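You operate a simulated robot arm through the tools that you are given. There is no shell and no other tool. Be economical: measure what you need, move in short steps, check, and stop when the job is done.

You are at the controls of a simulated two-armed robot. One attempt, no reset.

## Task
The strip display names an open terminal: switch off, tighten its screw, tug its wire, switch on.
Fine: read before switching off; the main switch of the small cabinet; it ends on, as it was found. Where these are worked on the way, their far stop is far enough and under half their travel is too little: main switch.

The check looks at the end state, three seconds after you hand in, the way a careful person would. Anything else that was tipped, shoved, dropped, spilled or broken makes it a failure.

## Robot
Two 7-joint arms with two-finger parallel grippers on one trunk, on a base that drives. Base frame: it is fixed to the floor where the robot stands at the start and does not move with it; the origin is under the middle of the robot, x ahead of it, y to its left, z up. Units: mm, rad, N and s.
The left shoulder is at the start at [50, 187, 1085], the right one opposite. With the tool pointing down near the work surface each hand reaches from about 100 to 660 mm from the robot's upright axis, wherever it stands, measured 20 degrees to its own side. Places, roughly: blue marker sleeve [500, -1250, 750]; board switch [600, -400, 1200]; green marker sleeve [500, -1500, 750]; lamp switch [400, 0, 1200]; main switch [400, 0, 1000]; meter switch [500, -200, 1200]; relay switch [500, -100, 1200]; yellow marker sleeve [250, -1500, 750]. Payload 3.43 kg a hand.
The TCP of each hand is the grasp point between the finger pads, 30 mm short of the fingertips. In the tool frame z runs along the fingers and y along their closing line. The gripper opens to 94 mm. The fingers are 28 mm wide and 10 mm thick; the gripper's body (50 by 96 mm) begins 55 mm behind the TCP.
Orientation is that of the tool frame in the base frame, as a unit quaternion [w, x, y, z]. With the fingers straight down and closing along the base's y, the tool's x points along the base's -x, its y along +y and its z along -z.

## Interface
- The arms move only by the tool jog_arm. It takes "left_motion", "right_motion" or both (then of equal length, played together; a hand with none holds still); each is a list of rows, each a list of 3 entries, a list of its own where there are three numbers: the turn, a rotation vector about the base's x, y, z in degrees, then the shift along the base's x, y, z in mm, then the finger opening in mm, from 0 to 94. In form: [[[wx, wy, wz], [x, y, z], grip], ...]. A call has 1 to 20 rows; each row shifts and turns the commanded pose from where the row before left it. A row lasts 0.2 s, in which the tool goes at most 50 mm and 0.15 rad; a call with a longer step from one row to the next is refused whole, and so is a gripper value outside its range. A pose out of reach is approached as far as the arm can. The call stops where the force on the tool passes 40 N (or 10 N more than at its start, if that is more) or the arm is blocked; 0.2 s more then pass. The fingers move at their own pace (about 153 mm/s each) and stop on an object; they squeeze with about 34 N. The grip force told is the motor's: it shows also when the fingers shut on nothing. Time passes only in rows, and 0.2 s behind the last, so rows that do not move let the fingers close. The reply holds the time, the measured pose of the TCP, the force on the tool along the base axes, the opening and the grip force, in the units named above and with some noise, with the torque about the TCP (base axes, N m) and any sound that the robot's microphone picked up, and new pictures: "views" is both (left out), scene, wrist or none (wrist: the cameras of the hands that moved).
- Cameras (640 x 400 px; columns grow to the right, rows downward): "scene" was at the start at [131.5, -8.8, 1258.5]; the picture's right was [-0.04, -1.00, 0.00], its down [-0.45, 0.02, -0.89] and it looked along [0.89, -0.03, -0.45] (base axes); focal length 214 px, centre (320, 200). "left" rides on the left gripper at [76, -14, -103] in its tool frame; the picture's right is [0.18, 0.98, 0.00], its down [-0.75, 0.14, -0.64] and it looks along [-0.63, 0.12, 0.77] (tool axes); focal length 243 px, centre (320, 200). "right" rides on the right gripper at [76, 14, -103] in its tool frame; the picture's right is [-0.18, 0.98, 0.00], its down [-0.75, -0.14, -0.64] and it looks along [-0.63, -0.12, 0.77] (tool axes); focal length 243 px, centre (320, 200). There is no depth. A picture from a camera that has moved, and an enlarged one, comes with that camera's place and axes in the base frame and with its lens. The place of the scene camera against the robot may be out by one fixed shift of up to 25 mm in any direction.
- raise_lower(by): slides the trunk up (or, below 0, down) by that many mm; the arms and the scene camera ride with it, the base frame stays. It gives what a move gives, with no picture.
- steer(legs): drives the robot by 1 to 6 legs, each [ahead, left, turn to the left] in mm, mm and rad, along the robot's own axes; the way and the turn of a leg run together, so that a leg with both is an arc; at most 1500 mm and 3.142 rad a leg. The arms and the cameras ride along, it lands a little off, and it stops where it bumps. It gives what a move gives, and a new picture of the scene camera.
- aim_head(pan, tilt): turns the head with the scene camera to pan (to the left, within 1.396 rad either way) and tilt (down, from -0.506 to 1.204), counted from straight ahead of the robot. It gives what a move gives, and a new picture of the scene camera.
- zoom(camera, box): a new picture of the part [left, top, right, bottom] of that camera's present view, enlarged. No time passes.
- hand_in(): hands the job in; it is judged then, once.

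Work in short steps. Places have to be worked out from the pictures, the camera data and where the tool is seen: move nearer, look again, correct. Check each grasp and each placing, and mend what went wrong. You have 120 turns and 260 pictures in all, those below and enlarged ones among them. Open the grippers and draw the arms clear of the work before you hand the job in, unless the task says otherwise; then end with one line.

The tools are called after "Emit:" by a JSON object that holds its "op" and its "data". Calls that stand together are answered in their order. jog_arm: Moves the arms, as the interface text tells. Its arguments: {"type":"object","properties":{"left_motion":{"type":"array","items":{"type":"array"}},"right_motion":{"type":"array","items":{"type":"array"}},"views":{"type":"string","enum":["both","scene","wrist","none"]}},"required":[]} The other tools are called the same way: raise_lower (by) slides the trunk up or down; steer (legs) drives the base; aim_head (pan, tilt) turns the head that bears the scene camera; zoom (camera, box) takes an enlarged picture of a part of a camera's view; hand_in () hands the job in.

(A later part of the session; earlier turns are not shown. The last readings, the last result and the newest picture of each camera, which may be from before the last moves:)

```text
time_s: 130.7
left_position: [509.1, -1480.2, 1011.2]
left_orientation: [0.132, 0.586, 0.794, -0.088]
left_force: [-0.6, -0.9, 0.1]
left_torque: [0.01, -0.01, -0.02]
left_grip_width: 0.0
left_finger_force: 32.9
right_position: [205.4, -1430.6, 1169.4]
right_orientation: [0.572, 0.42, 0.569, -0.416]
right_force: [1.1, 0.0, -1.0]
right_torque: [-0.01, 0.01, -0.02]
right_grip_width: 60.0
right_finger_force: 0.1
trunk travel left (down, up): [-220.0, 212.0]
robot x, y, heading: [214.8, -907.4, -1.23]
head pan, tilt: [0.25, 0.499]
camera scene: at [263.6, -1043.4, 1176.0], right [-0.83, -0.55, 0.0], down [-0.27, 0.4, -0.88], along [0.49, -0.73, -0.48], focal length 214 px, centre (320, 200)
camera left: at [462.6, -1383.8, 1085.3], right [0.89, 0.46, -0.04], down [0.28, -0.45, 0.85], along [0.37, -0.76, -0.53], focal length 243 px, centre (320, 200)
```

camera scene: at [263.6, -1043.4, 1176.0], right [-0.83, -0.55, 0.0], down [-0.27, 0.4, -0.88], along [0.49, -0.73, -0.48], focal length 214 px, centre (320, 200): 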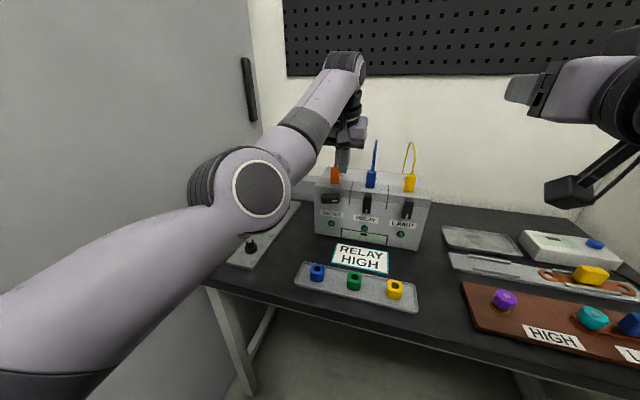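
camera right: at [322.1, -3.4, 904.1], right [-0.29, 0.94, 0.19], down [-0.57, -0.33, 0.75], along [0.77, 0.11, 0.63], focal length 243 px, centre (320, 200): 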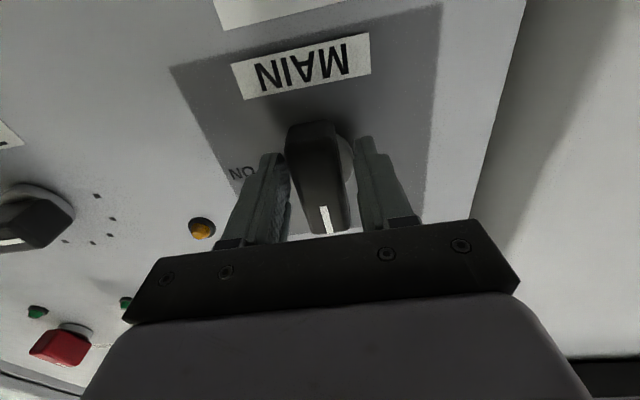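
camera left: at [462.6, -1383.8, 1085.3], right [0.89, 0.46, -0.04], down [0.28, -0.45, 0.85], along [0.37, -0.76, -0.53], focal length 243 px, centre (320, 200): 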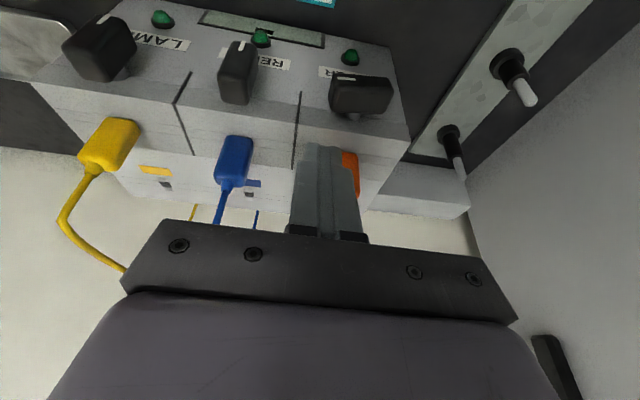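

Knob refined to (548, -1490, 891). I move the fingertip to just above the bar's right end.

Emit:
{"op": "jog_arm", "data": {"left_motion": [[[0, 0, 0], [4, -9, -25], 0], [[0, 0, 0], [4, -9, -25], 0]], "views": "both"}}

Emit:
{"op": "zoom", "data": {"camera": "scene", "box": [290, 120, 450, 260]}}

```text
time_s: 131.3
left_position: [518.7, -1496.0, 961.9]
left_orientation: [0.132, 0.585, 0.796, -0.087]
left_force: [-0.4, 0.5, -0.2]
left_torque: [-0.01, 0.03, -0.01]
left_grip_width: 0.0
left_finger_force: 33.3
right_position: [204.9, -1431.1, 1168.3]
right_orientation: [0.573, 0.42, 0.569, -0.415]
right_force: [0.3, 0.1, 0.2]
right_torque: [0.01, 0.0, 0.01]
right_grip_width: 59.8
right_finger_force: 0.0
trunk travel left (down, up): [-220.0, 212.0]
robot x, y, heading: [211.8, -908.4, -1.23]
head pan, tilt: [0.25, 0.499]
camera scene: at [263.6, -1043.8, 1176.0], right [-0.83, -0.55, 0.0], down [-0.27, 0.4, -0.88], along [0.49, -0.73, -0.48], focal length 214 px, centre (320, 200)
camera left: at [473.0, -1400.6, 1036.4], right [0.89, 0.46, -0.04], down [0.28, -0.45, 0.85], along [0.37, -0.76, -0.53], focal length 243 px, centre (320, 200)
```

scene: 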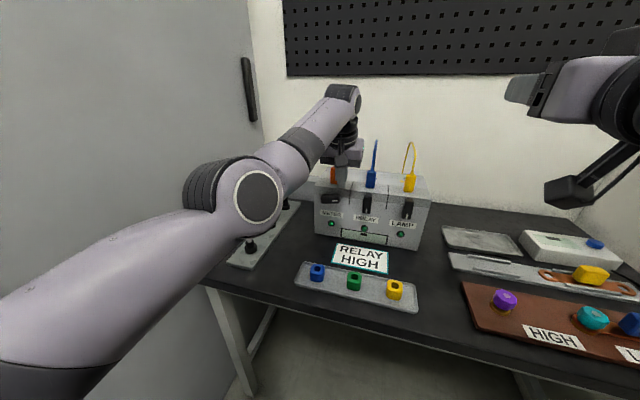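
left: 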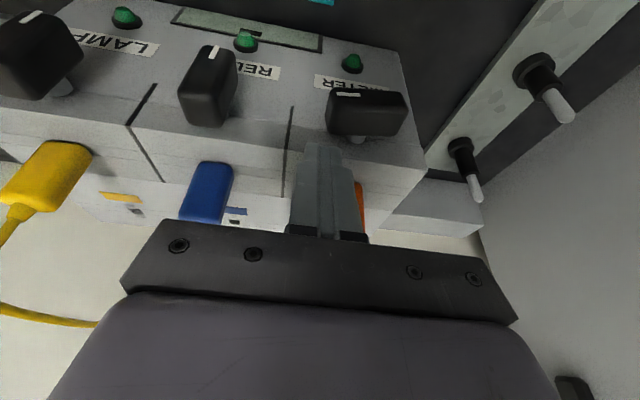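

```text
2.86 times, centred on (370, 190) of scene
camera zoom: at [263.6, -1043.8, 1176.0], right [-0.83, -0.55, 0.0], down [-0.27, 0.4, -0.88], along [0.49, -0.73, -0.48], focal length 613 px, centre (177, 229)
```

zoom: 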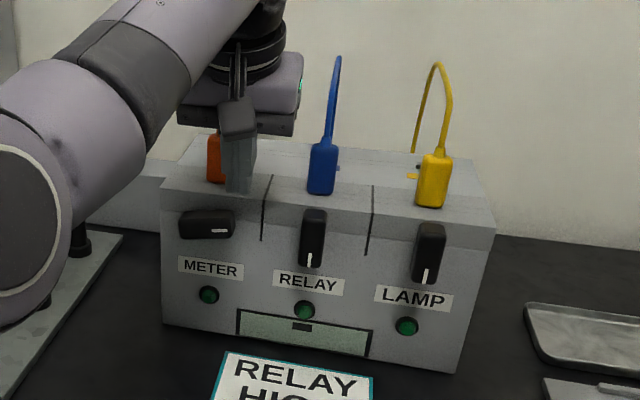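

The fingertip is aligned over the bar's right end. I press down in small steps.

Emit:
{"op": "jog_arm", "data": {"left_motion": [[[0, 0, 0], [0, 0, -12], 0], [[0, 0, 0], [0, 0, -12], 0], [[0, 0, 0], [0, 0, -8], 0], [[0, 0, 0], [0, 0, -8], 0]], "views": "both"}}

Emit:
{"op": "zoom", "data": {"camera": "scene", "box": [290, 120, 450, 260]}}

```text
time_s: 132.3
left_position: [519.8, -1498.2, 945.3]
left_orientation: [0.146, 0.582, 0.794, -0.096]
left_force: [-4.2, 14.8, 11.1]
left_torque: [0.19, 0.09, -0.06]
left_grip_width: 0.0
left_finger_force: 33.4
right_position: [204.5, -1427.4, 1170.8]
right_orientation: [0.574, 0.419, 0.568, -0.416]
right_force: [-0.5, 0.9, 1.2]
right_torque: [0.01, 0.01, -0.03]
right_grip_width: 60.0
right_finger_force: 0.0
trunk travel left (down, up): [-220.0, 212.0]
robot x, y, heading: [207.6, -909.9, -1.235]
head pan, tilt: [0.25, 0.499]
stopped in row 4 (left hand): the force on the tool passed its limit (the readings are from after the stop); the commanded pose is now the measured one
camera scene: at [262.5, -1040.4, 1176.3], right [-0.83, -0.55, 0.0], down [-0.26, 0.4, -0.88], along [0.49, -0.73, -0.48], focal length 214 px, centre (320, 200)
camera left: at [472.4, -1400.4, 1015.3], right [0.89, 0.46, -0.05], down [0.27, -0.43, 0.86], along [0.38, -0.78, -0.5], focal length 243 px, centre (320, 200)
```

scene: 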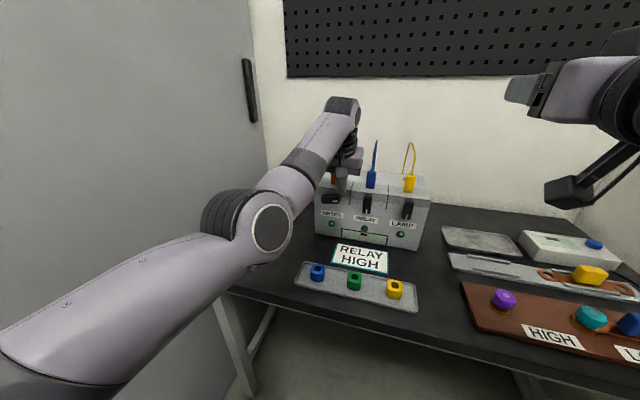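
left: 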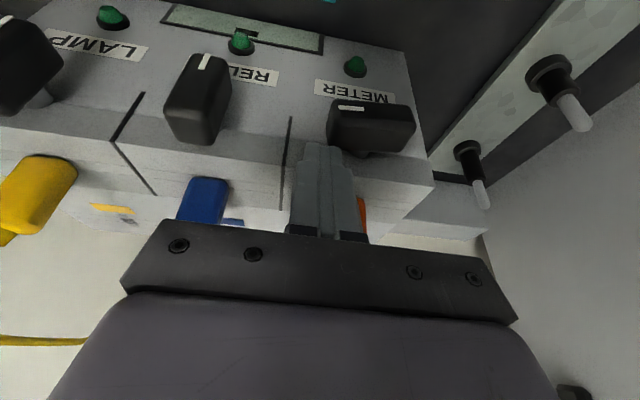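

```text
2.86 times, centred on (370, 190) of scene
camera zoom: at [262.5, -1040.4, 1176.3], right [-0.83, -0.55, 0.0], down [-0.26, 0.4, -0.88], along [0.49, -0.73, -0.48], focal length 613 px, centre (177, 229)
```

zoom: 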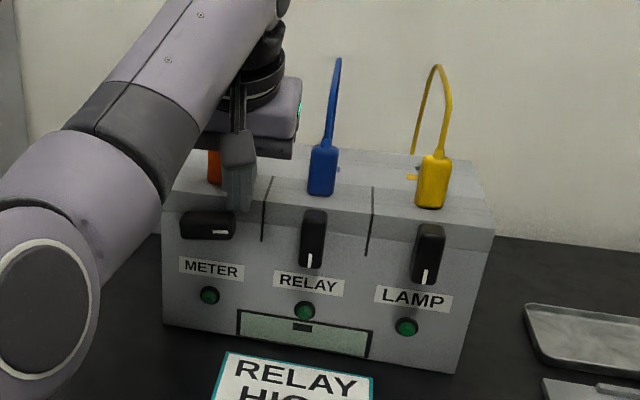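

The fingertip hit the box's sloped upper edge (force up and toward me): too deep. I lift, pull back 13 mm, and re-press.

Emit:
{"op": "jog_arm", "data": {"left_motion": [[[0, 0, 0], [-1, 4, 8], 0], [[2.5, 0.8, 0], [-3, 9, 6], 0], [[0, 0, 0], [0, 0, -8], 0], [[0, 0, 0], [0, 0, -8], 0], [[0, 0, 0], [0, 0, -8], 0]], "views": "both"}}

Emit:
{"op": "zoom", "data": {"camera": "scene", "box": [290, 120, 450, 260]}}

```text
time_s: 133.5
left_position: [516.3, -1488.4, 929.0]
left_orientation: [0.125, 0.585, 0.797, -0.082]
left_force: [-5.9, -2.5, 0.4]
left_torque: [-0.12, 0.22, 0.04]
left_grip_width: 0.2
left_finger_force: 32.8
right_position: [205.5, -1432.2, 1170.2]
right_orientation: [0.573, 0.42, 0.568, -0.415]
right_force: [-0.7, -0.4, 0.9]
right_torque: [-0.01, -0.03, 0.03]
right_grip_width: 60.0
right_finger_force: 0.1
trunk travel left (down, up): [-220.0, 212.0]
robot x, y, heading: [210.7, -903.6, -1.233]
head pan, tilt: [0.25, 0.499]
camera scene: at [262.9, -1043.8, 1176.0], right [-0.83, -0.55, 0.0], down [-0.26, 0.4, -0.88], along [0.49, -0.73, -0.48], focal length 214 px, centre (320, 200)
camera left: at [469.5, -1394.3, 1005.6], right [0.89, 0.46, -0.04], down [0.28, -0.47, 0.84], along [0.37, -0.75, -0.54], focal length 243 px, centre (320, 200)
```

scene: 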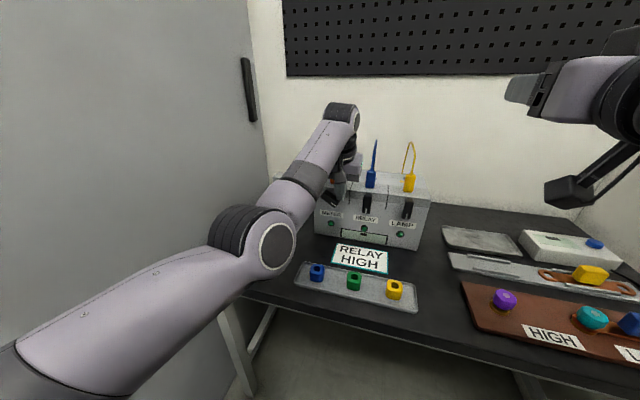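
left: 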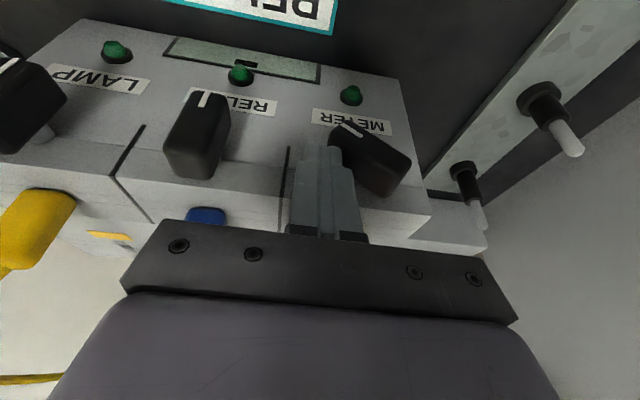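

```text
2.86 times, centred on (370, 190) of scene
camera zoom: at [262.9, -1043.8, 1176.0], right [-0.83, -0.55, 0.0], down [-0.26, 0.4, -0.88], along [0.49, -0.73, -0.48], focal length 613 px, centre (177, 229)
```

zoom: 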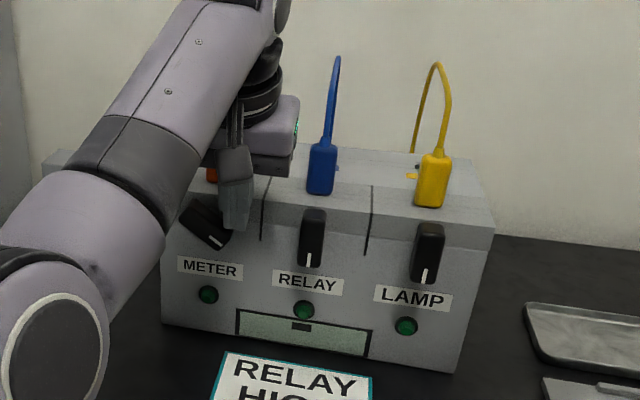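

The bar is turning clockwise (about 40° now). I continue down 24 mm in small steps.

Emit:
{"op": "jog_arm", "data": {"left_motion": [[[0, 0, 0], [0, 0, -8], 0], [[0, 0, 0], [0, 0, -8], 0], [[0, 0, 0], [0, 0, -8], 0]], "views": "both"}}

Emit:
{"op": "zoom", "data": {"camera": "scene", "box": [290, 120, 450, 260]}}

```text
time_s: 134.3
left_position: [517.2, -1487.0, 906.4]
left_orientation: [0.126, 0.585, 0.797, -0.082]
left_force: [0.3, 0.5, 0.2]
left_torque: [0.01, 0.0, 0.01]
left_grip_width: 0.1
left_finger_force: 32.6
right_position: [205.5, -1430.4, 1168.6]
right_orientation: [0.573, 0.419, 0.569, -0.415]
right_force: [1.0, -0.8, 0.4]
right_torque: [-0.02, -0.01, 0.04]
right_grip_width: 59.9
right_finger_force: 0.0
trunk travel left (down, up): [-220.0, 212.0]
robot x, y, heading: [210.1, -905.0, -1.234]
head pan, tilt: [0.25, 0.499]
camera scene: at [263.6, -1043.5, 1176.0], right [-0.83, -0.55, 0.0], down [-0.27, 0.4, -0.88], along [0.49, -0.73, -0.48], focal length 214 px, centre (320, 200)
camera left: at [471.3, -1393.5, 982.5], right [0.88, 0.47, -0.04], down [0.28, -0.47, 0.84], along [0.37, -0.75, -0.54], focal length 243 px, centre (320, 200)
```

scene: 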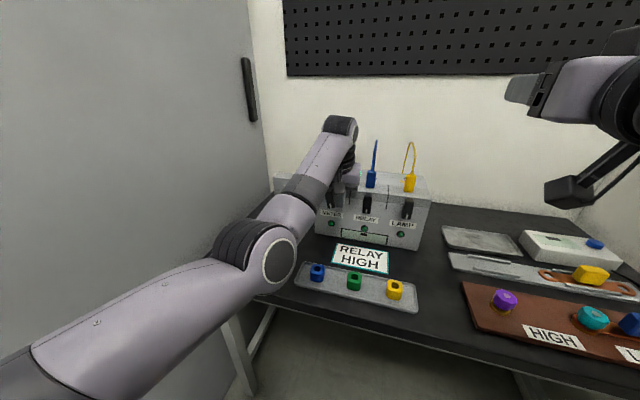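
left: 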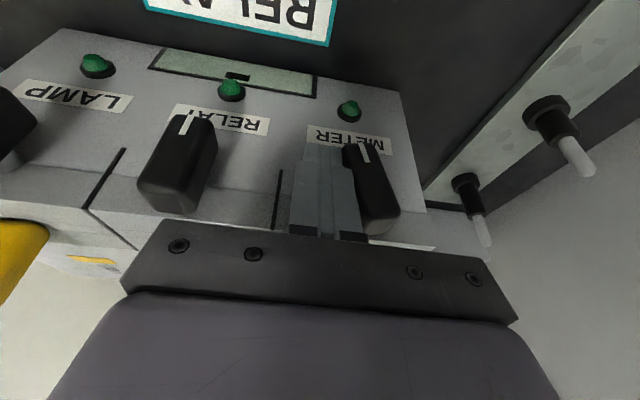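

```text
2.86 times, centred on (370, 190) of scene
camera zoom: at [263.6, -1043.5, 1176.0], right [-0.83, -0.55, 0.0], down [-0.27, 0.4, -0.88], along [0.49, -0.73, -0.48], focal length 613 px, centre (177, 229)
```

zoom: 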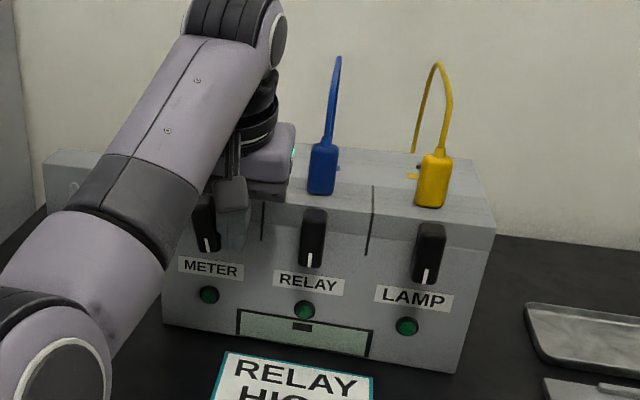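

It is almost vertical. I lower 6 mm more and nudge left to push the lower end against the stop.

Emit:
{"op": "jog_arm", "data": {"left_motion": [[[0, 0, 0], [0, 0, -6], 0], [[0, 0, 0], [4, 1.2, 0], 0], [[0, 0, 0], [4, 1.2, 0], 0], [[0, 0, 0], [3, 0.9, 0], 0]], "views": "wrist"}}

Emit:
{"op": "zoom", "data": {"camera": "scene", "box": [290, 120, 450, 260]}}

```text
time_s: 135.3
left_position: [520.3, -1486.7, 899.4]
left_orientation: [0.122, 0.589, 0.794, -0.084]
left_force: [-26.7, -12.2, -3.8]
left_torque: [-0.12, 0.13, 0.13]
left_grip_width: 0.0
left_finger_force: 32.5
right_position: [202.3, -1432.9, 1169.6]
right_orientation: [0.573, 0.422, 0.567, -0.415]
right_force: [1.1, -0.5, -0.2]
right_torque: [0.0, -0.01, -0.01]
right_grip_width: 59.9
right_finger_force: 0.0
trunk travel left (down, up): [-220.0, 212.0]
robot x, y, heading: [211.7, -902.8, -1.236]
head pan, tilt: [0.25, 0.499]
camera left: at [474.8, -1392.2, 975.6], right [0.89, 0.46, -0.04], down [0.28, -0.47, 0.84], along [0.36, -0.76, -0.55], focal length 243 px, centre (320, 200)
```

left: 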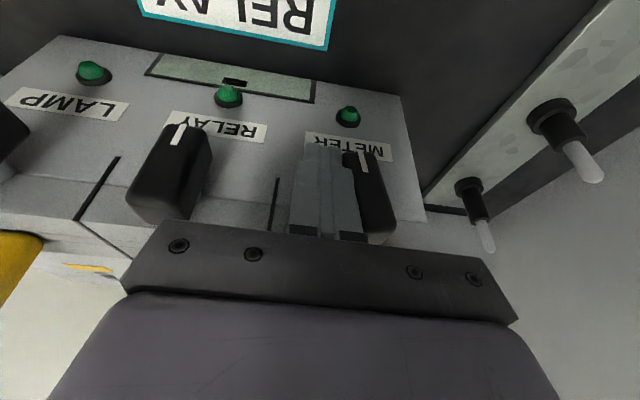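

```text
2.86 times, centred on (370, 190) of scene
camera zoom: at [260.8, -1045.1, 1175.9], right [-0.83, -0.55, 0.0], down [-0.26, 0.4, -0.88], along [0.49, -0.73, -0.48], focal length 613 px, centre (177, 229)
```

zoom: 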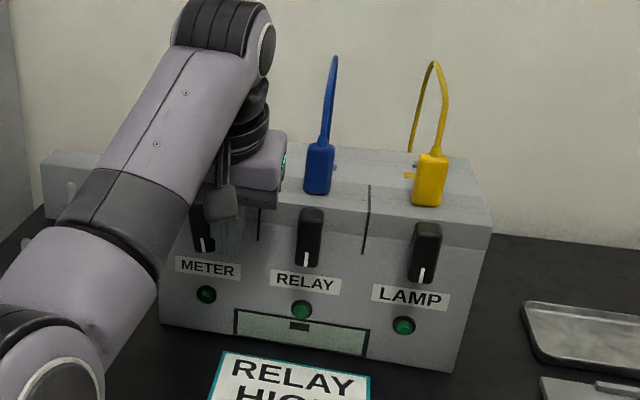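

It's firmly against its stop (27 N). I back the fingertip off to the right, lift clear, and check.

Emit:
{"op": "jog_arm", "data": {"left_motion": [[[0, 0, 0], [-10, -3, 0], 0], [[0, 0, 0], [-3, 10, 10], 0], [[0, 0, 0], [-5, 15, 35], 0], [[0, 0, 0], [-5, 15, 40], 30], [[0, 0, 0], [0, 0, 45], 50], [[0, 0, 0], [0, 0, 40], 50]], "views": "both"}}

Emit:
{"op": "zoom", "data": {"camera": "scene", "box": [290, 120, 450, 260]}}

```text
time_s: 136.7
left_position: [504.1, -1448.2, 1070.9]
left_orientation: [0.125, 0.585, 0.797, -0.082]
left_force: [0.2, 1.1, -0.3]
left_torque: [0.01, 0.01, 0.0]
left_grip_width: 49.8
left_finger_force: 0.1
right_position: [204.8, -1430.0, 1169.3]
right_orientation: [0.573, 0.419, 0.568, -0.416]
right_force: [0.2, 0.7, -0.2]
right_torque: [-0.01, -0.01, 0.01]
right_grip_width: 59.9
right_finger_force: 0.1
trunk travel left (down, up): [-220.0, 212.0]
robot x, y, heading: [211.3, -911.8, -1.231]
head pan, tilt: [0.25, 0.499]
camera scene: at [263.3, -1043.1, 1176.0], right [-0.83, -0.55, 0.0], down [-0.27, 0.4, -0.88], along [0.49, -0.73, -0.48], focal length 214 px, centre (320, 200)
camera left: at [457.8, -1354.5, 1146.6], right [0.88, 0.46, -0.04], down [0.28, -0.47, 0.84], along [0.37, -0.75, -0.54], focal length 243 px, centre (320, 200)
```

scene: 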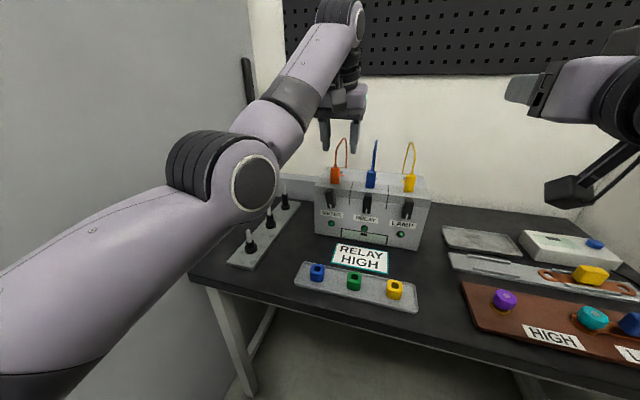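
left: 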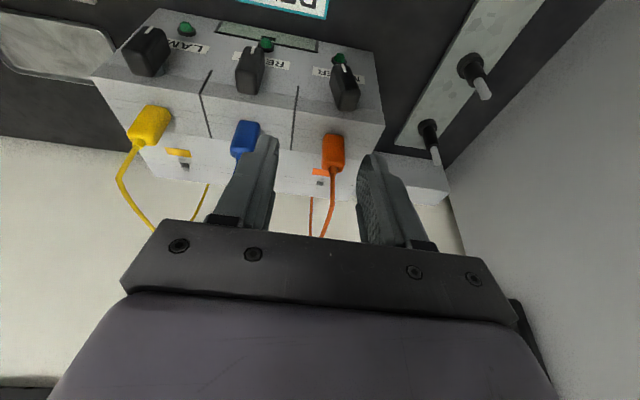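

```text
2.86 times, centred on (370, 190) of scene
camera zoom: at [263.3, -1043.1, 1176.0], right [-0.83, -0.55, 0.0], down [-0.27, 0.4, -0.88], along [0.49, -0.73, -0.48], focal length 613 px, centre (177, 229)
```

zoom: 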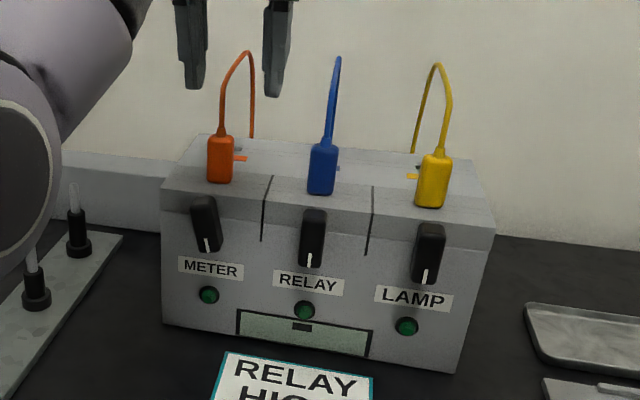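

METER's bar now points down but ~8° short of the others. I'll square it up by straddling the bar from above and squeezing: open to 70, centre over the knob, and descend.

Emit:
{"op": "jog_arm", "data": {"left_motion": [[[0, 0, 0], [20, -16, 0], 70], [[0, 0, 0], [20, -15, -20], 70], [[0, 0, 0], [0, 0, -35], 70], [[0, 0, 0], [0, 0, -35], 70]], "views": "wrist"}}

```text
time_s: 137.7
left_position: [542.0, -1465.0, 973.3]
left_orientation: [0.126, 0.585, 0.797, -0.082]
left_force: [-0.8, 0.2, 0.7]
left_torque: [-0.02, 0.01, -0.01]
left_grip_width: 69.8
left_finger_force: 0.0
left hand out of reach, approached as far as the arm can: row 1, 2
right_position: [206.1, -1431.3, 1169.0]
right_orientation: [0.573, 0.42, 0.568, -0.415]
right_force: [-0.5, -0.5, -0.5]
right_torque: [0.03, -0.01, 0.0]
right_grip_width: 59.9
right_finger_force: 0.1
trunk travel left (down, up): [-220.0, 212.0]
robot x, y, heading: [210.7, -906.1, -1.231]
head pan, tilt: [0.25, 0.499]
camera left: at [495.7, -1370.4, 1049.5], right [0.88, 0.46, -0.04], down [0.28, -0.47, 0.84], along [0.37, -0.75, -0.54], focal length 243 px, centre (320, 200)
```

left: 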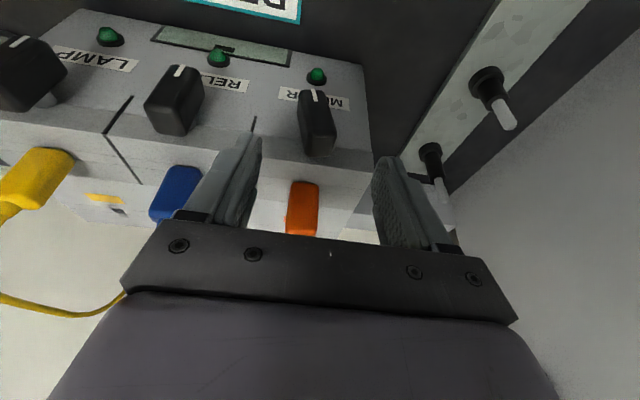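

Aligned laterally with the bar. I descend 72 mm and 12 mm forward.

Emit:
{"op": "jog_arm", "data": {"left_motion": [[[0, 0, 0], [0, 0, -30], 70], [[0, 0, 0], [1, -4, -25], 70], [[0, 0, 0], [1, -4, -15], 70], [[0, 0, 0], [1, -4, -4], 70]], "views": "wrist"}}

```text
time_s: 138.7
left_position: [544.0, -1476.7, 900.0]
left_orientation: [0.126, 0.585, 0.797, -0.082]
left_force: [-1.3, -0.3, -0.6]
left_torque: [0.03, 0.01, 0.03]
left_grip_width: 69.9
left_finger_force: 0.1
right_position: [205.0, -1431.1, 1168.3]
right_orientation: [0.573, 0.42, 0.568, -0.416]
right_force: [0.3, 0.9, 1.3]
right_torque: [0.0, 0.03, -0.01]
right_grip_width: 59.8
right_finger_force: 0.0
trunk travel left (down, up): [-220.0, 212.0]
robot x, y, heading: [209.9, -906.3, -1.232]
head pan, tilt: [0.25, 0.499]
camera left: at [497.9, -1382.1, 976.3], right [0.88, 0.46, -0.04], down [0.28, -0.47, 0.84], along [0.37, -0.75, -0.54], focal length 243 px, centre (320, 200)
```

left: 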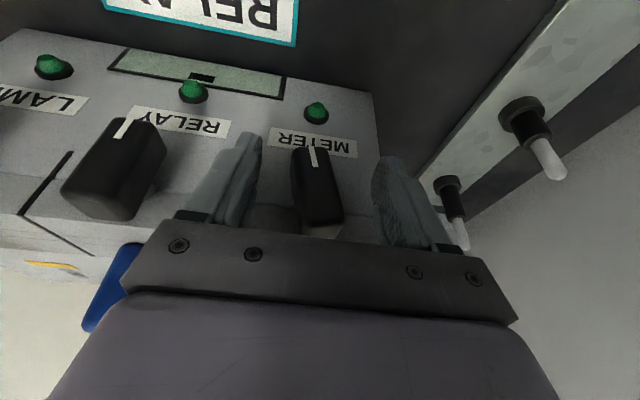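

Straddling well. I close to squeeze the bar upright.

Emit:
{"op": "jog_arm", "data": {"left_motion": [[[0, 0, 0], [0, 0, 0], 0], [[0, 0, 0], [0, 0, 0], 0], [[0, 0, 0], [0, 0, 0], 0]], "views": "wrist"}}

```text
time_s: 139.5
left_position: [542.7, -1476.9, 900.1]
left_orientation: [0.125, 0.586, 0.796, -0.083]
left_force: [-7.3, -1.2, -4.4]
left_torque: [-0.53, 0.18, -0.33]
left_grip_width: 26.0
left_finger_force: 45.1
right_position: [204.7, -1431.0, 1169.8]
right_orientation: [0.573, 0.42, 0.569, -0.415]
right_force: [0.0, 0.0, -0.8]
right_torque: [0.01, 0.01, 0.03]
right_grip_width: 60.0
right_finger_force: 0.0
trunk travel left (down, up): [-220.0, 212.0]
robot x, y, heading: [213.4, -909.6, -1.236]
head pan, tilt: [0.25, 0.499]
camera left: at [496.8, -1382.5, 976.3], right [0.89, 0.46, -0.04], down [0.28, -0.47, 0.84], along [0.37, -0.75, -0.54], focal length 243 px, centre (320, 200)
```

left: 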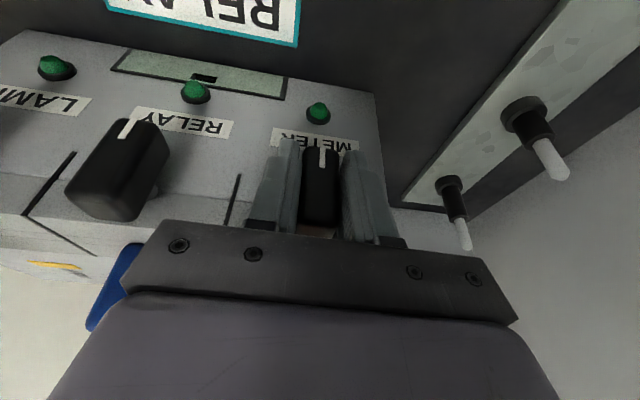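

The bar is squeezed upright. I add a small 6° clockwise twist to make sure it's at its stop, then release upward.

Emit:
{"op": "jog_arm", "data": {"left_motion": [[[0.9, -2.86, 0], [0, 0, 0], 0], [[0.9, -2.86, 0], [0, 0, 0], 0]], "views": "wrist"}}

Emit:
{"op": "jog_arm", "data": {"left_motion": [[[-0.9, 2.86, 0], [0, 0, 0], 60], [[-0.9, 2.86, 0], [0, 0, 0], 70], [[0, 0, 0], [-3, 9, 10], 70], [[0, 0, 0], [-2, 6, 30], 70], [[0, 0, 0], [0, 0, 40], 70], [[0, 0, 0], [0, 0, 40], 60], [[0, 0, 0], [0, 0, 40], 60]], "views": "both"}}

Emit:
{"op": "zoom", "data": {"camera": "scene", "box": [290, 120, 450, 260]}}

```text
time_s: 140.1
left_position: [542.7, -1476.2, 901.0]
left_orientation: [0.155, 0.589, 0.792, -0.042]
left_force: [-7.8, -4.9, 2.4]
left_torque: [-0.17, 2.49, 0.1]
left_grip_width: 28.2
left_finger_force: 45.3
right_position: [205.9, -1431.3, 1169.7]
right_orientation: [0.573, 0.42, 0.568, -0.415]
right_force: [-0.2, -0.4, -0.4]
right_torque: [-0.03, 0.0, 0.0]
right_grip_width: 60.1
right_finger_force: 0.1
trunk travel left (down, up): [-220.0, 212.0]
robot x, y, heading: [209.0, -906.2, -1.232]
head pan, tilt: [0.25, 0.499]
camera left: at [489.8, -1384.6, 974.7], right [0.88, 0.46, 0.06], down [0.2, -0.49, 0.85], along [0.42, -0.74, -0.53], focal length 243 px, centre (320, 200)
```

left: 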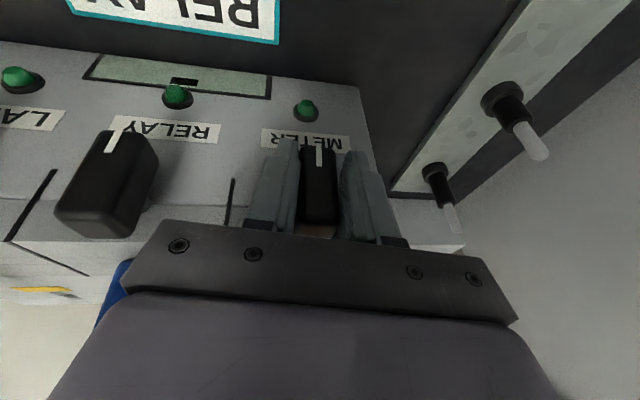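

```text
time_s: 141.7
left_position: [537.0, -1457.9, 1060.7]
left_orientation: [0.126, 0.585, 0.797, -0.083]
left_force: [-0.5, -0.1, -1.2]
left_torque: [0.0, 0.0, -0.03]
left_grip_width: 59.7
left_finger_force: 0.0
right_position: [203.8, -1428.9, 1170.9]
right_orientation: [0.574, 0.419, 0.568, -0.415]
right_force: [-0.1, 0.8, -0.1]
right_torque: [0.0, -0.05, 0.0]
right_grip_width: 59.8
right_finger_force: 0.0
trunk travel left (down, up): [-220.0, 212.0]
robot x, y, heading: [211.4, -905.3, -1.232]
head pan, tilt: [0.25, 0.499]
camera scene: at [263.0, -1042.5, 1176.1], right [-0.83, -0.55, 0.0], down [-0.26, 0.4, -0.88], along [0.49, -0.73, -0.48], focal length 214 px, centre (320, 200)
camera left: at [491.8, -1363.1, 1136.2], right [0.88, 0.46, -0.04], down [0.28, -0.46, 0.84], along [0.37, -0.75, -0.54], focal length 243 px, centre (320, 200)
```

scene: 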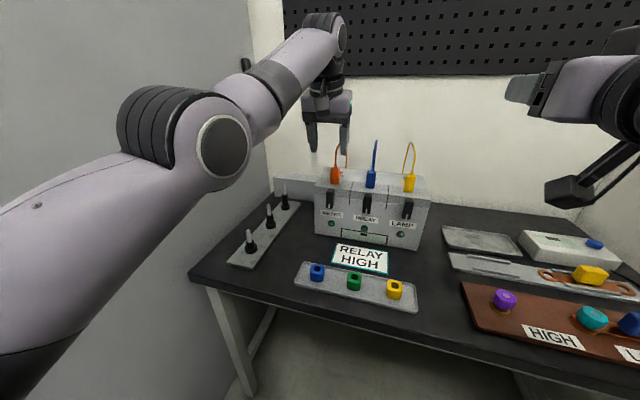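
left: 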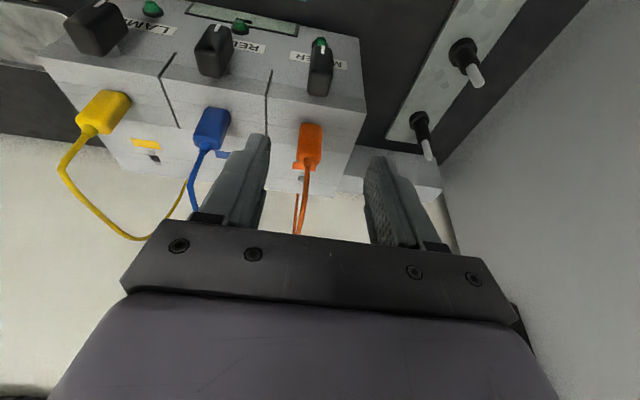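

```text
2.86 times, centred on (370, 190) of scene
camera zoom: at [263.0, -1042.5, 1176.1], right [-0.83, -0.55, 0.0], down [-0.26, 0.4, -0.88], along [0.49, -0.73, -0.48], focal length 613 px, centre (177, 229)
```

zoom: 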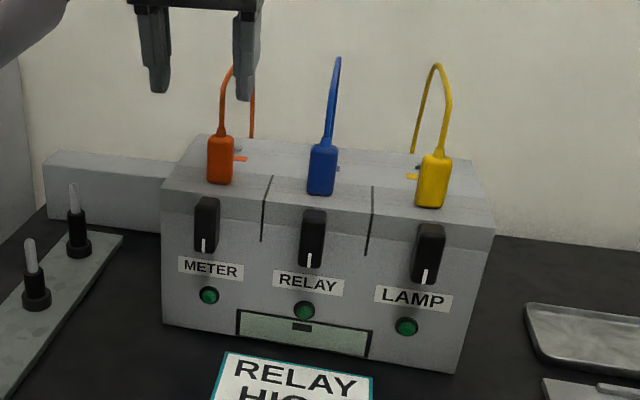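

METER is upright like the others and against its stop. Next, the tug: the orange plug is at about (553, -1541, 955). I tilt the left tool to ~45° so the wire clears the palm, and approach in front of the plug.

Emit:
{"op": "jog_arm", "data": {"left_motion": [[[-6.68, -2.1, 0], [0, -5, -8], 60], [[-6.68, -2.1, 0], [0, -5, -8], 60], [[-6.68, -2.1, 0], [0, -5, -8], 60], [[-6.68, -2.1, 0], [0, -5, -8], 60]], "views": "both"}}

Emit:
{"op": "zoom", "data": {"camera": "scene", "box": [290, 100, 450, 240]}}

```text
time_s: 142.7
left_position: [543.9, -1554.0, 1054.9]
left_orientation: [0.315, 0.545, 0.745, -0.222]
left_force: [0.9, -0.3, -0.6]
left_torque: [0.02, 0.01, -0.03]
left_grip_width: 60.2
left_finger_force: 0.1
left hand out of reach, approached as far as the arm can: row 1, 2, 3, 4
right_position: [206.4, -1431.1, 1169.5]
right_orientation: [0.572, 0.42, 0.568, -0.416]
right_force: [0.5, -0.7, -1.1]
right_torque: [-0.02, -0.02, -0.01]
right_grip_width: 59.8
right_finger_force: 0.1
trunk travel left (down, up): [-220.0, 212.0]
robot x, y, heading: [213.6, -910.6, -1.237]
head pan, tilt: [0.25, 0.499]
camera scene: at [263.5, -1043.6, 1176.0], right [-0.83, -0.55, 0.0], down [-0.27, 0.4, -0.88], along [0.49, -0.73, -0.48], focal length 214 px, centre (320, 200)
camera left: at [491.1, -1437.9, 1074.5], right [0.9, 0.43, -0.12], down [0.15, -0.03, 0.99], along [0.42, -0.9, -0.09], focal length 243 px, centre (320, 200)
```

scene: 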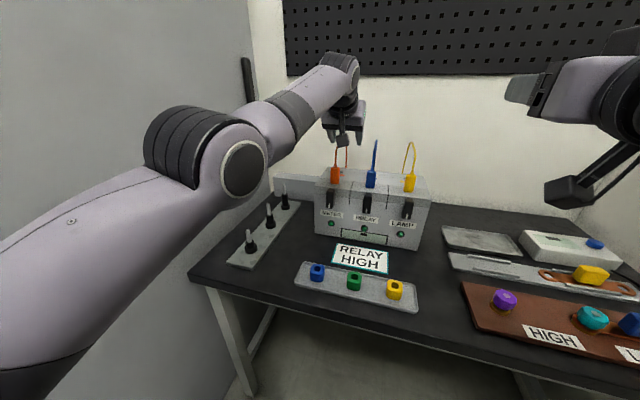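
left: 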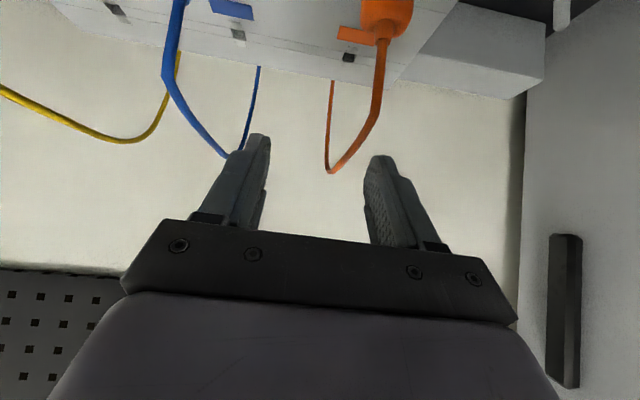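

```text
2.86 times, centred on (370, 170) of scene
camera zoom: at [263.5, -1043.6, 1176.0], right [-0.83, -0.55, 0.0], down [-0.27, 0.4, -0.88], along [0.49, -0.73, -0.48], focal length 613 px, centre (177, 286)
```

zoom: 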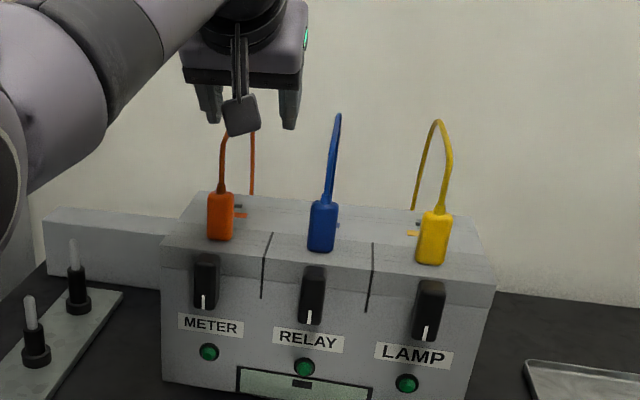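

The arm drifted forward at a limit and hovers over the wire loop. I back the robot 80 mm to give it room to extend.

Emit:
{"op": "steer", "data": {"legs": [[-80, 0, 0]]}}

Emit:
{"op": "jog_arm", "data": {"left_motion": [[[0, 0, 0], [10, 0, -10], 60], [[0, 0, 0], [10, -4, -20], 60]], "views": "both"}}

```text
time_s: 143.7
left_position: [516.3, -1476.5, 1055.7]
left_orientation: [0.314, 0.545, 0.745, -0.221]
left_force: [-0.1, 0.5, 0.4]
left_torque: [-0.02, 0.02, 0.0]
left_grip_width: 60.1
left_finger_force: 0.2
right_position: [180.1, -1355.1, 1170.4]
right_orientation: [0.573, 0.419, 0.568, -0.416]
right_force: [-0.4, 0.4, 0.2]
right_torque: [0.03, 0.0, 0.01]
right_grip_width: 60.0
right_finger_force: 0.0
trunk travel left (down, up): [-220.0, 212.0]
robot x, y, heading: [185.3, -831.6, -1.236]
head pan, tilt: [0.25, 0.499]
camera scene: at [236.6, -967.0, 1176.1], right [-0.83, -0.55, 0.0], down [-0.26, 0.4, -0.88], along [0.49, -0.73, -0.48], focal length 214 px, centre (320, 200)
```

scene: 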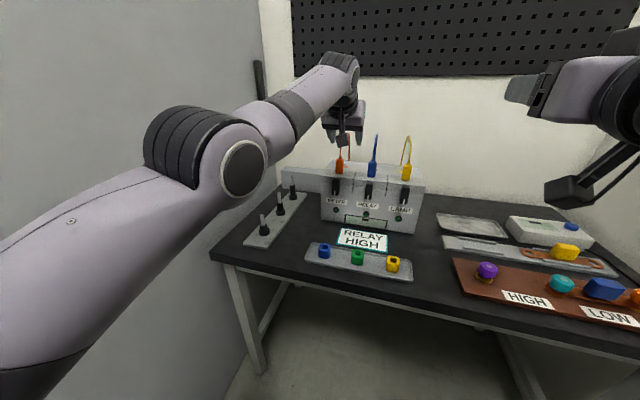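

```text
time_s: 144.3
left_position: [539.1, -1484.5, 1026.4]
left_orientation: [0.313, 0.545, 0.746, -0.22]
left_force: [1.2, 0.1, -0.1]
left_torque: [-0.03, -0.03, 0.01]
left_grip_width: 60.4
left_finger_force: 0.1
left hand out of reach, approached as far as the arm can: row 1
right_position: [178.4, -1355.6, 1169.8]
right_orientation: [0.572, 0.421, 0.568, -0.416]
right_force: [-1.0, 0.7, 0.8]
right_torque: [0.01, -0.01, -0.03]
right_grip_width: 60.0
right_finger_force: 0.2
trunk travel left (down, up): [-220.0, 212.0]
robot x, y, heading: [184.7, -830.8, -1.237]
head pan, tilt: [0.25, 0.499]
camera scene: at [236.9, -967.5, 1176.0], right [-0.83, -0.55, 0.0], down [-0.27, 0.4, -0.88], along [0.49, -0.73, -0.48], focal length 214 px, centre (320, 200)
camera left: at [484.8, -1368.6, 1045.6], right [0.9, 0.43, -0.12], down [0.15, -0.03, 0.99], along [0.42, -0.9, -0.09], focal length 243 px, centre (320, 200)
```

scene: 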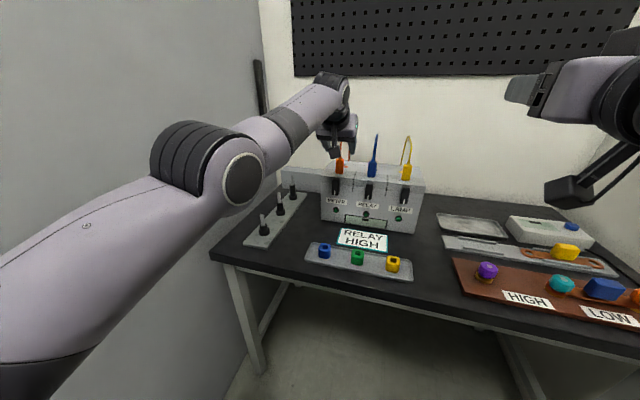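
left: 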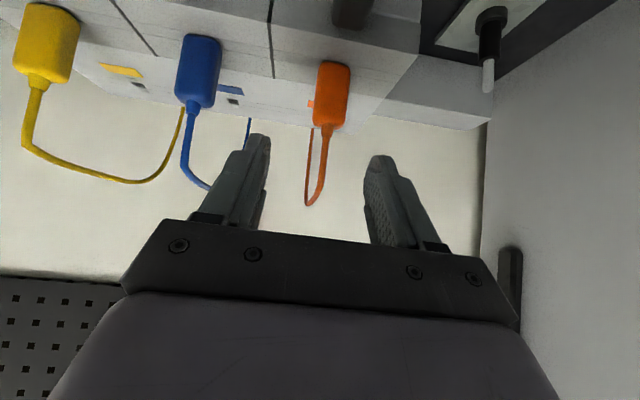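

The plug is now ahead between the fingers, at about (558, -1529, 952). I advance in two steps with the wire passing between the fingers.

Emit:
{"op": "jog_arm", "data": {"left_motion": [[[0, 0, 0], [5, -11, -18], 60], [[0, 0, 0], [5, -11, -18], 60]], "views": "both"}}

Emit:
{"op": "zoom", "data": {"camera": "scene", "box": [290, 100, 450, 240]}}

```text
time_s: 144.9
left_position: [546.9, -1493.1, 989.6]
left_orientation: [0.314, 0.545, 0.746, -0.22]
left_force: [0.5, -0.4, -0.4]
left_torque: [0.0, 0.01, 0.0]
left_grip_width: 59.9
left_finger_force: 0.1
left hand out of reach, approached as far as the arm can: row 1, 2
right_position: [178.5, -1354.5, 1169.6]
right_orientation: [0.573, 0.42, 0.568, -0.416]
right_force: [-1.2, -0.2, 0.0]
right_torque: [0.03, -0.01, -0.02]
right_grip_width: 60.0
right_finger_force: 0.0
trunk travel left (down, up): [-220.0, 212.0]
robot x, y, heading: [186.4, -829.4, -1.235]
head pan, tilt: [0.25, 0.499]
camera scene: at [236.8, -967.5, 1176.1], right [-0.83, -0.55, 0.0], down [-0.27, 0.4, -0.88], along [0.49, -0.73, -0.48], focal length 214 px, centre (320, 200)
camera left: at [494.3, -1377.4, 1007.2], right [0.9, 0.43, -0.12], down [0.14, -0.03, 0.99], along [0.42, -0.9, -0.09], focal length 243 px, centre (320, 200)
```

scene: 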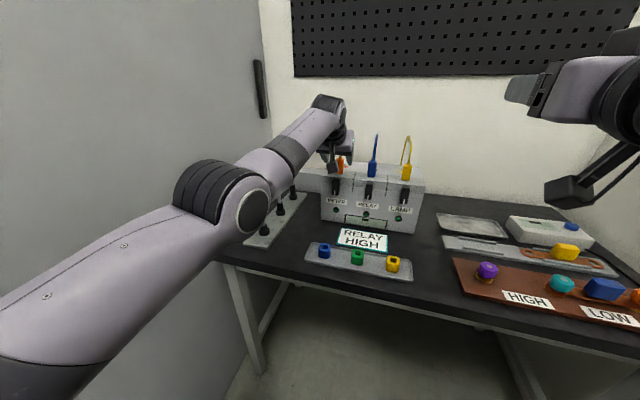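
left: 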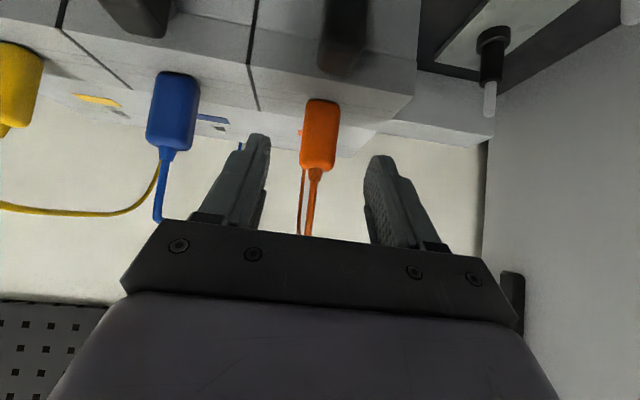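

```text
2.86 times, centred on (370, 170) of scene
camera zoom: at [236.8, -967.5, 1176.1], right [-0.83, -0.55, 0.0], down [-0.27, 0.4, -0.88], along [0.49, -0.73, -0.48], focal length 613 px, centre (177, 286)
```

zoom: 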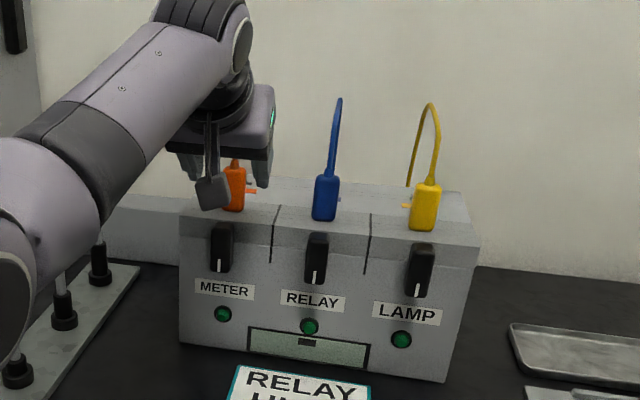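

Triangulating both wrist views places the plug at (567, -1549, 936). I move in to straddle its upper part.

Emit:
{"op": "jog_arm", "data": {"left_motion": [[[0, 0, 0], [6, -20, -8], 60], [[0, 0, 0], [6, -16, -12], 60], [[0, 0, 0], [6, -13, -13], 60]], "views": "both"}}

Emit:
{"op": "zoom", "data": {"camera": "scene", "box": [290, 100, 450, 240]}}

```text
time_s: 145.7
left_position: [556.2, -1498.3, 963.0]
left_orientation: [0.315, 0.544, 0.746, -0.221]
left_force: [0.7, 0.4, 0.2]
left_torque: [0.02, 0.05, 0.02]
left_grip_width: 60.1
left_finger_force: 0.0
left hand out of reach, approached as far as the arm can: row 1, 2, 3
right_position: [178.0, -1356.4, 1170.2]
right_orientation: [0.573, 0.42, 0.568, -0.415]
right_force: [0.4, -0.1, -0.3]
right_torque: [0.01, 0.01, -0.05]
right_grip_width: 60.1
right_finger_force: 0.2
trunk travel left (down, up): [-220.0, 212.0]
robot x, y, heading: [186.5, -829.1, -1.233]
head pan, tilt: [0.25, 0.499]
camera scene: at [236.7, -967.4, 1176.1], right [-0.83, -0.55, 0.0], down [-0.26, 0.4, -0.88], along [0.49, -0.73, -0.48], focal length 214 px, centre (320, 200)
camera left: at [503.7, -1381.3, 980.8], right [0.9, 0.43, -0.12], down [0.15, -0.03, 0.99], along [0.42, -0.9, -0.09], focal length 243 px, centre (320, 200)
```

scene: 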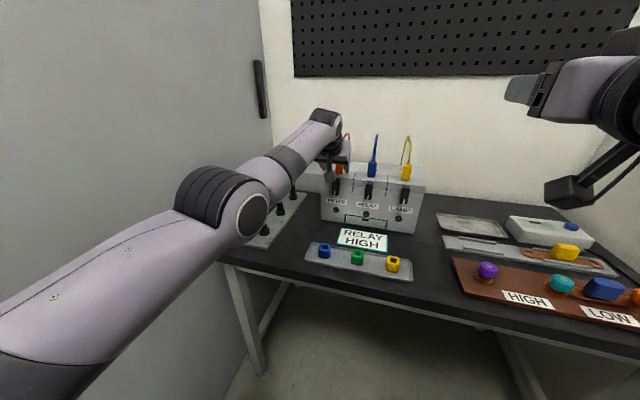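
left: 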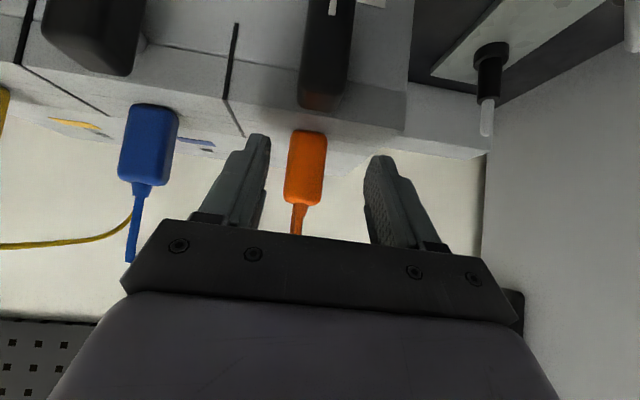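

```text
2.86 times, centred on (370, 170) of scene
camera zoom: at [236.7, -967.4, 1176.1], right [-0.83, -0.55, 0.0], down [-0.26, 0.4, -0.88], along [0.49, -0.73, -0.48], focal length 613 px, centre (177, 286)
```

zoom: 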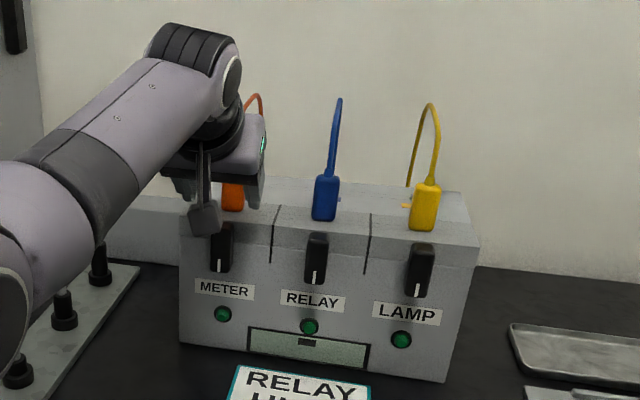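

The arm is at full extension; the plug is confirmed at (566, -1549, 939). I drive forward 42 mm, which brings the fingers around it.

Emit:
{"op": "steer", "data": {"legs": [[42, 0, 0]]}}

Emit:
{"op": "jog_arm", "data": {"left_motion": [[[0, 0, 0], [0, 0, 0], 60]], "views": "wrist"}}

```text
time_s: 146.6
left_position: [571.3, -1536.7, 961.8]
left_orientation: [0.315, 0.544, 0.746, -0.22]
left_force: [0.6, -1.1, 0.9]
left_torque: [0.01, -0.02, 0.0]
left_grip_width: 60.0
left_finger_force: 0.2
right_position: [192.9, -1393.6, 1169.2]
right_orientation: [0.573, 0.421, 0.568, -0.416]
right_force: [0.1, -0.3, -0.2]
right_torque: [-0.02, 0.0, -0.02]
right_grip_width: 60.1
right_finger_force: 0.1
trunk travel left (down, up): [-220.0, 212.0]
robot x, y, heading: [198.4, -867.2, -1.233]
head pan, tilt: [0.25, 0.499]
camera scene: at [250.6, -1006.8, 1175.9], right [-0.83, -0.55, 0.0], down [-0.27, 0.4, -0.88], along [0.49, -0.73, -0.48], focal length 214 px, centre (320, 200)
```

scene: 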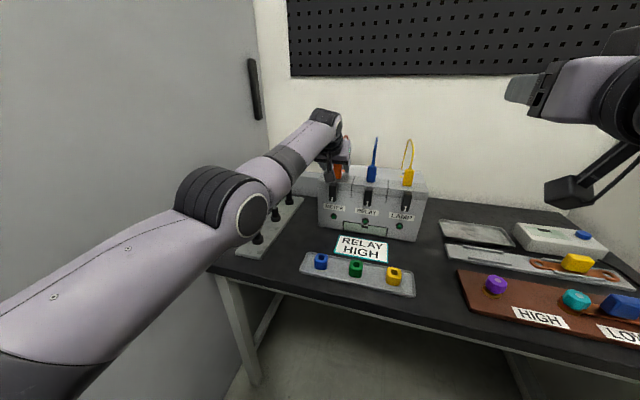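

```text
time_s: 147.0
left_position: [571.3, -1535.8, 962.9]
left_orientation: [0.315, 0.545, 0.745, -0.221]
left_force: [-0.1, -0.8, 0.5]
left_torque: [-0.01, -0.04, 0.0]
left_grip_width: 59.9
left_finger_force: 0.1
right_position: [192.0, -1394.8, 1168.5]
right_orientation: [0.573, 0.42, 0.568, -0.415]
right_force: [-0.3, -0.4, -0.3]
right_torque: [0.03, 0.01, 0.02]
right_grip_width: 59.8
right_finger_force: 0.1
trunk travel left (down, up): [-220.0, 212.0]
robot x, y, heading: [202.0, -873.8, -1.236]
head pan, tilt: [0.25, 0.499]
camera left: at [517.6, -1420.2, 981.0], right [0.9, 0.43, -0.12], down [0.15, -0.03, 0.99], along [0.42, -0.9, -0.09], focal length 243 px, centre (320, 200)
```

left: 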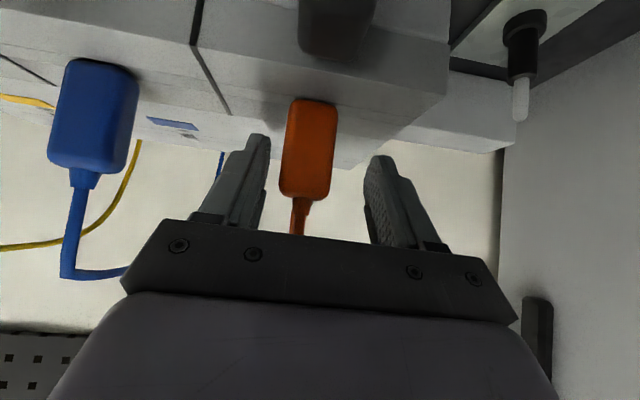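

The plug is between the fingers, slightly right of centre. I shift 5 mm, lower 4 mm, and close on it.

Emit:
{"op": "jog_arm", "data": {"left_motion": [[[0, 0, 0], [-6, -3, -4], 60], [[0, 0, 0], [0, 0, 0], 30], [[0, 0, 0], [0, 0, 0], 0], [[0, 0, 0], [0, 0, 0], 0]], "views": "wrist"}}

```text
time_s: 148.0
left_position: [564.9, -1538.7, 957.7]
left_orientation: [0.314, 0.546, 0.745, -0.221]
left_force: [-1.5, -0.1, 0.4]
left_torque: [0.0, 0.09, 0.0]
left_grip_width: 29.3
left_finger_force: 33.9
right_position: [192.4, -1394.5, 1169.4]
right_orientation: [0.572, 0.42, 0.568, -0.416]
right_force: [0.3, 0.2, -0.5]
right_torque: [0.0, 0.01, 0.0]
right_grip_width: 60.1
right_finger_force: 0.1
trunk travel left (down, up): [-220.0, 212.0]
robot x, y, heading: [195.5, -870.4, -1.228]
head pan, tilt: [0.25, 0.499]
camera left: at [511.1, -1421.7, 976.5], right [0.9, 0.43, -0.12], down [0.15, -0.03, 0.99], along [0.42, -0.9, -0.09], focal length 243 px, centre (320, 200)
```

left: 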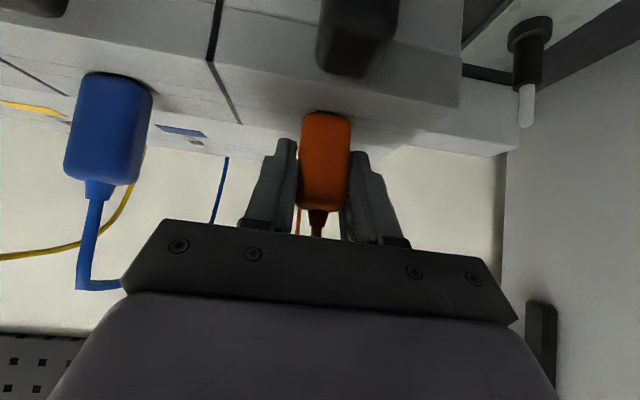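

Gripped (29 mm). I tug gently upward in 2 mm steps and watch the force.

Emit:
{"op": "jog_arm", "data": {"left_motion": [[[0, 0, 0], [0, 0, 2], 0], [[0, 0, 0], [0, 0, 2], 0]], "views": "none"}}

```text
time_s: 148.6
left_position: [563.9, -1537.4, 960.1]
left_orientation: [0.313, 0.545, 0.746, -0.221]
left_force: [-3.2, -1.8, -4.7]
left_torque: [-0.11, 0.12, 0.03]
left_grip_width: 29.2
left_finger_force: 34.0
right_position: [192.1, -1395.7, 1168.9]
right_orientation: [0.573, 0.419, 0.569, -0.415]
right_force: [-0.6, 0.5, 0.1]
right_torque: [0.01, -0.01, -0.02]
right_grip_width: 60.1
right_finger_force: 0.0
trunk travel left (down, up): [-220.0, 212.0]
robot x, y, heading: [198.0, -872.0, -1.236]
head pan, tilt: [0.25, 0.499]
```

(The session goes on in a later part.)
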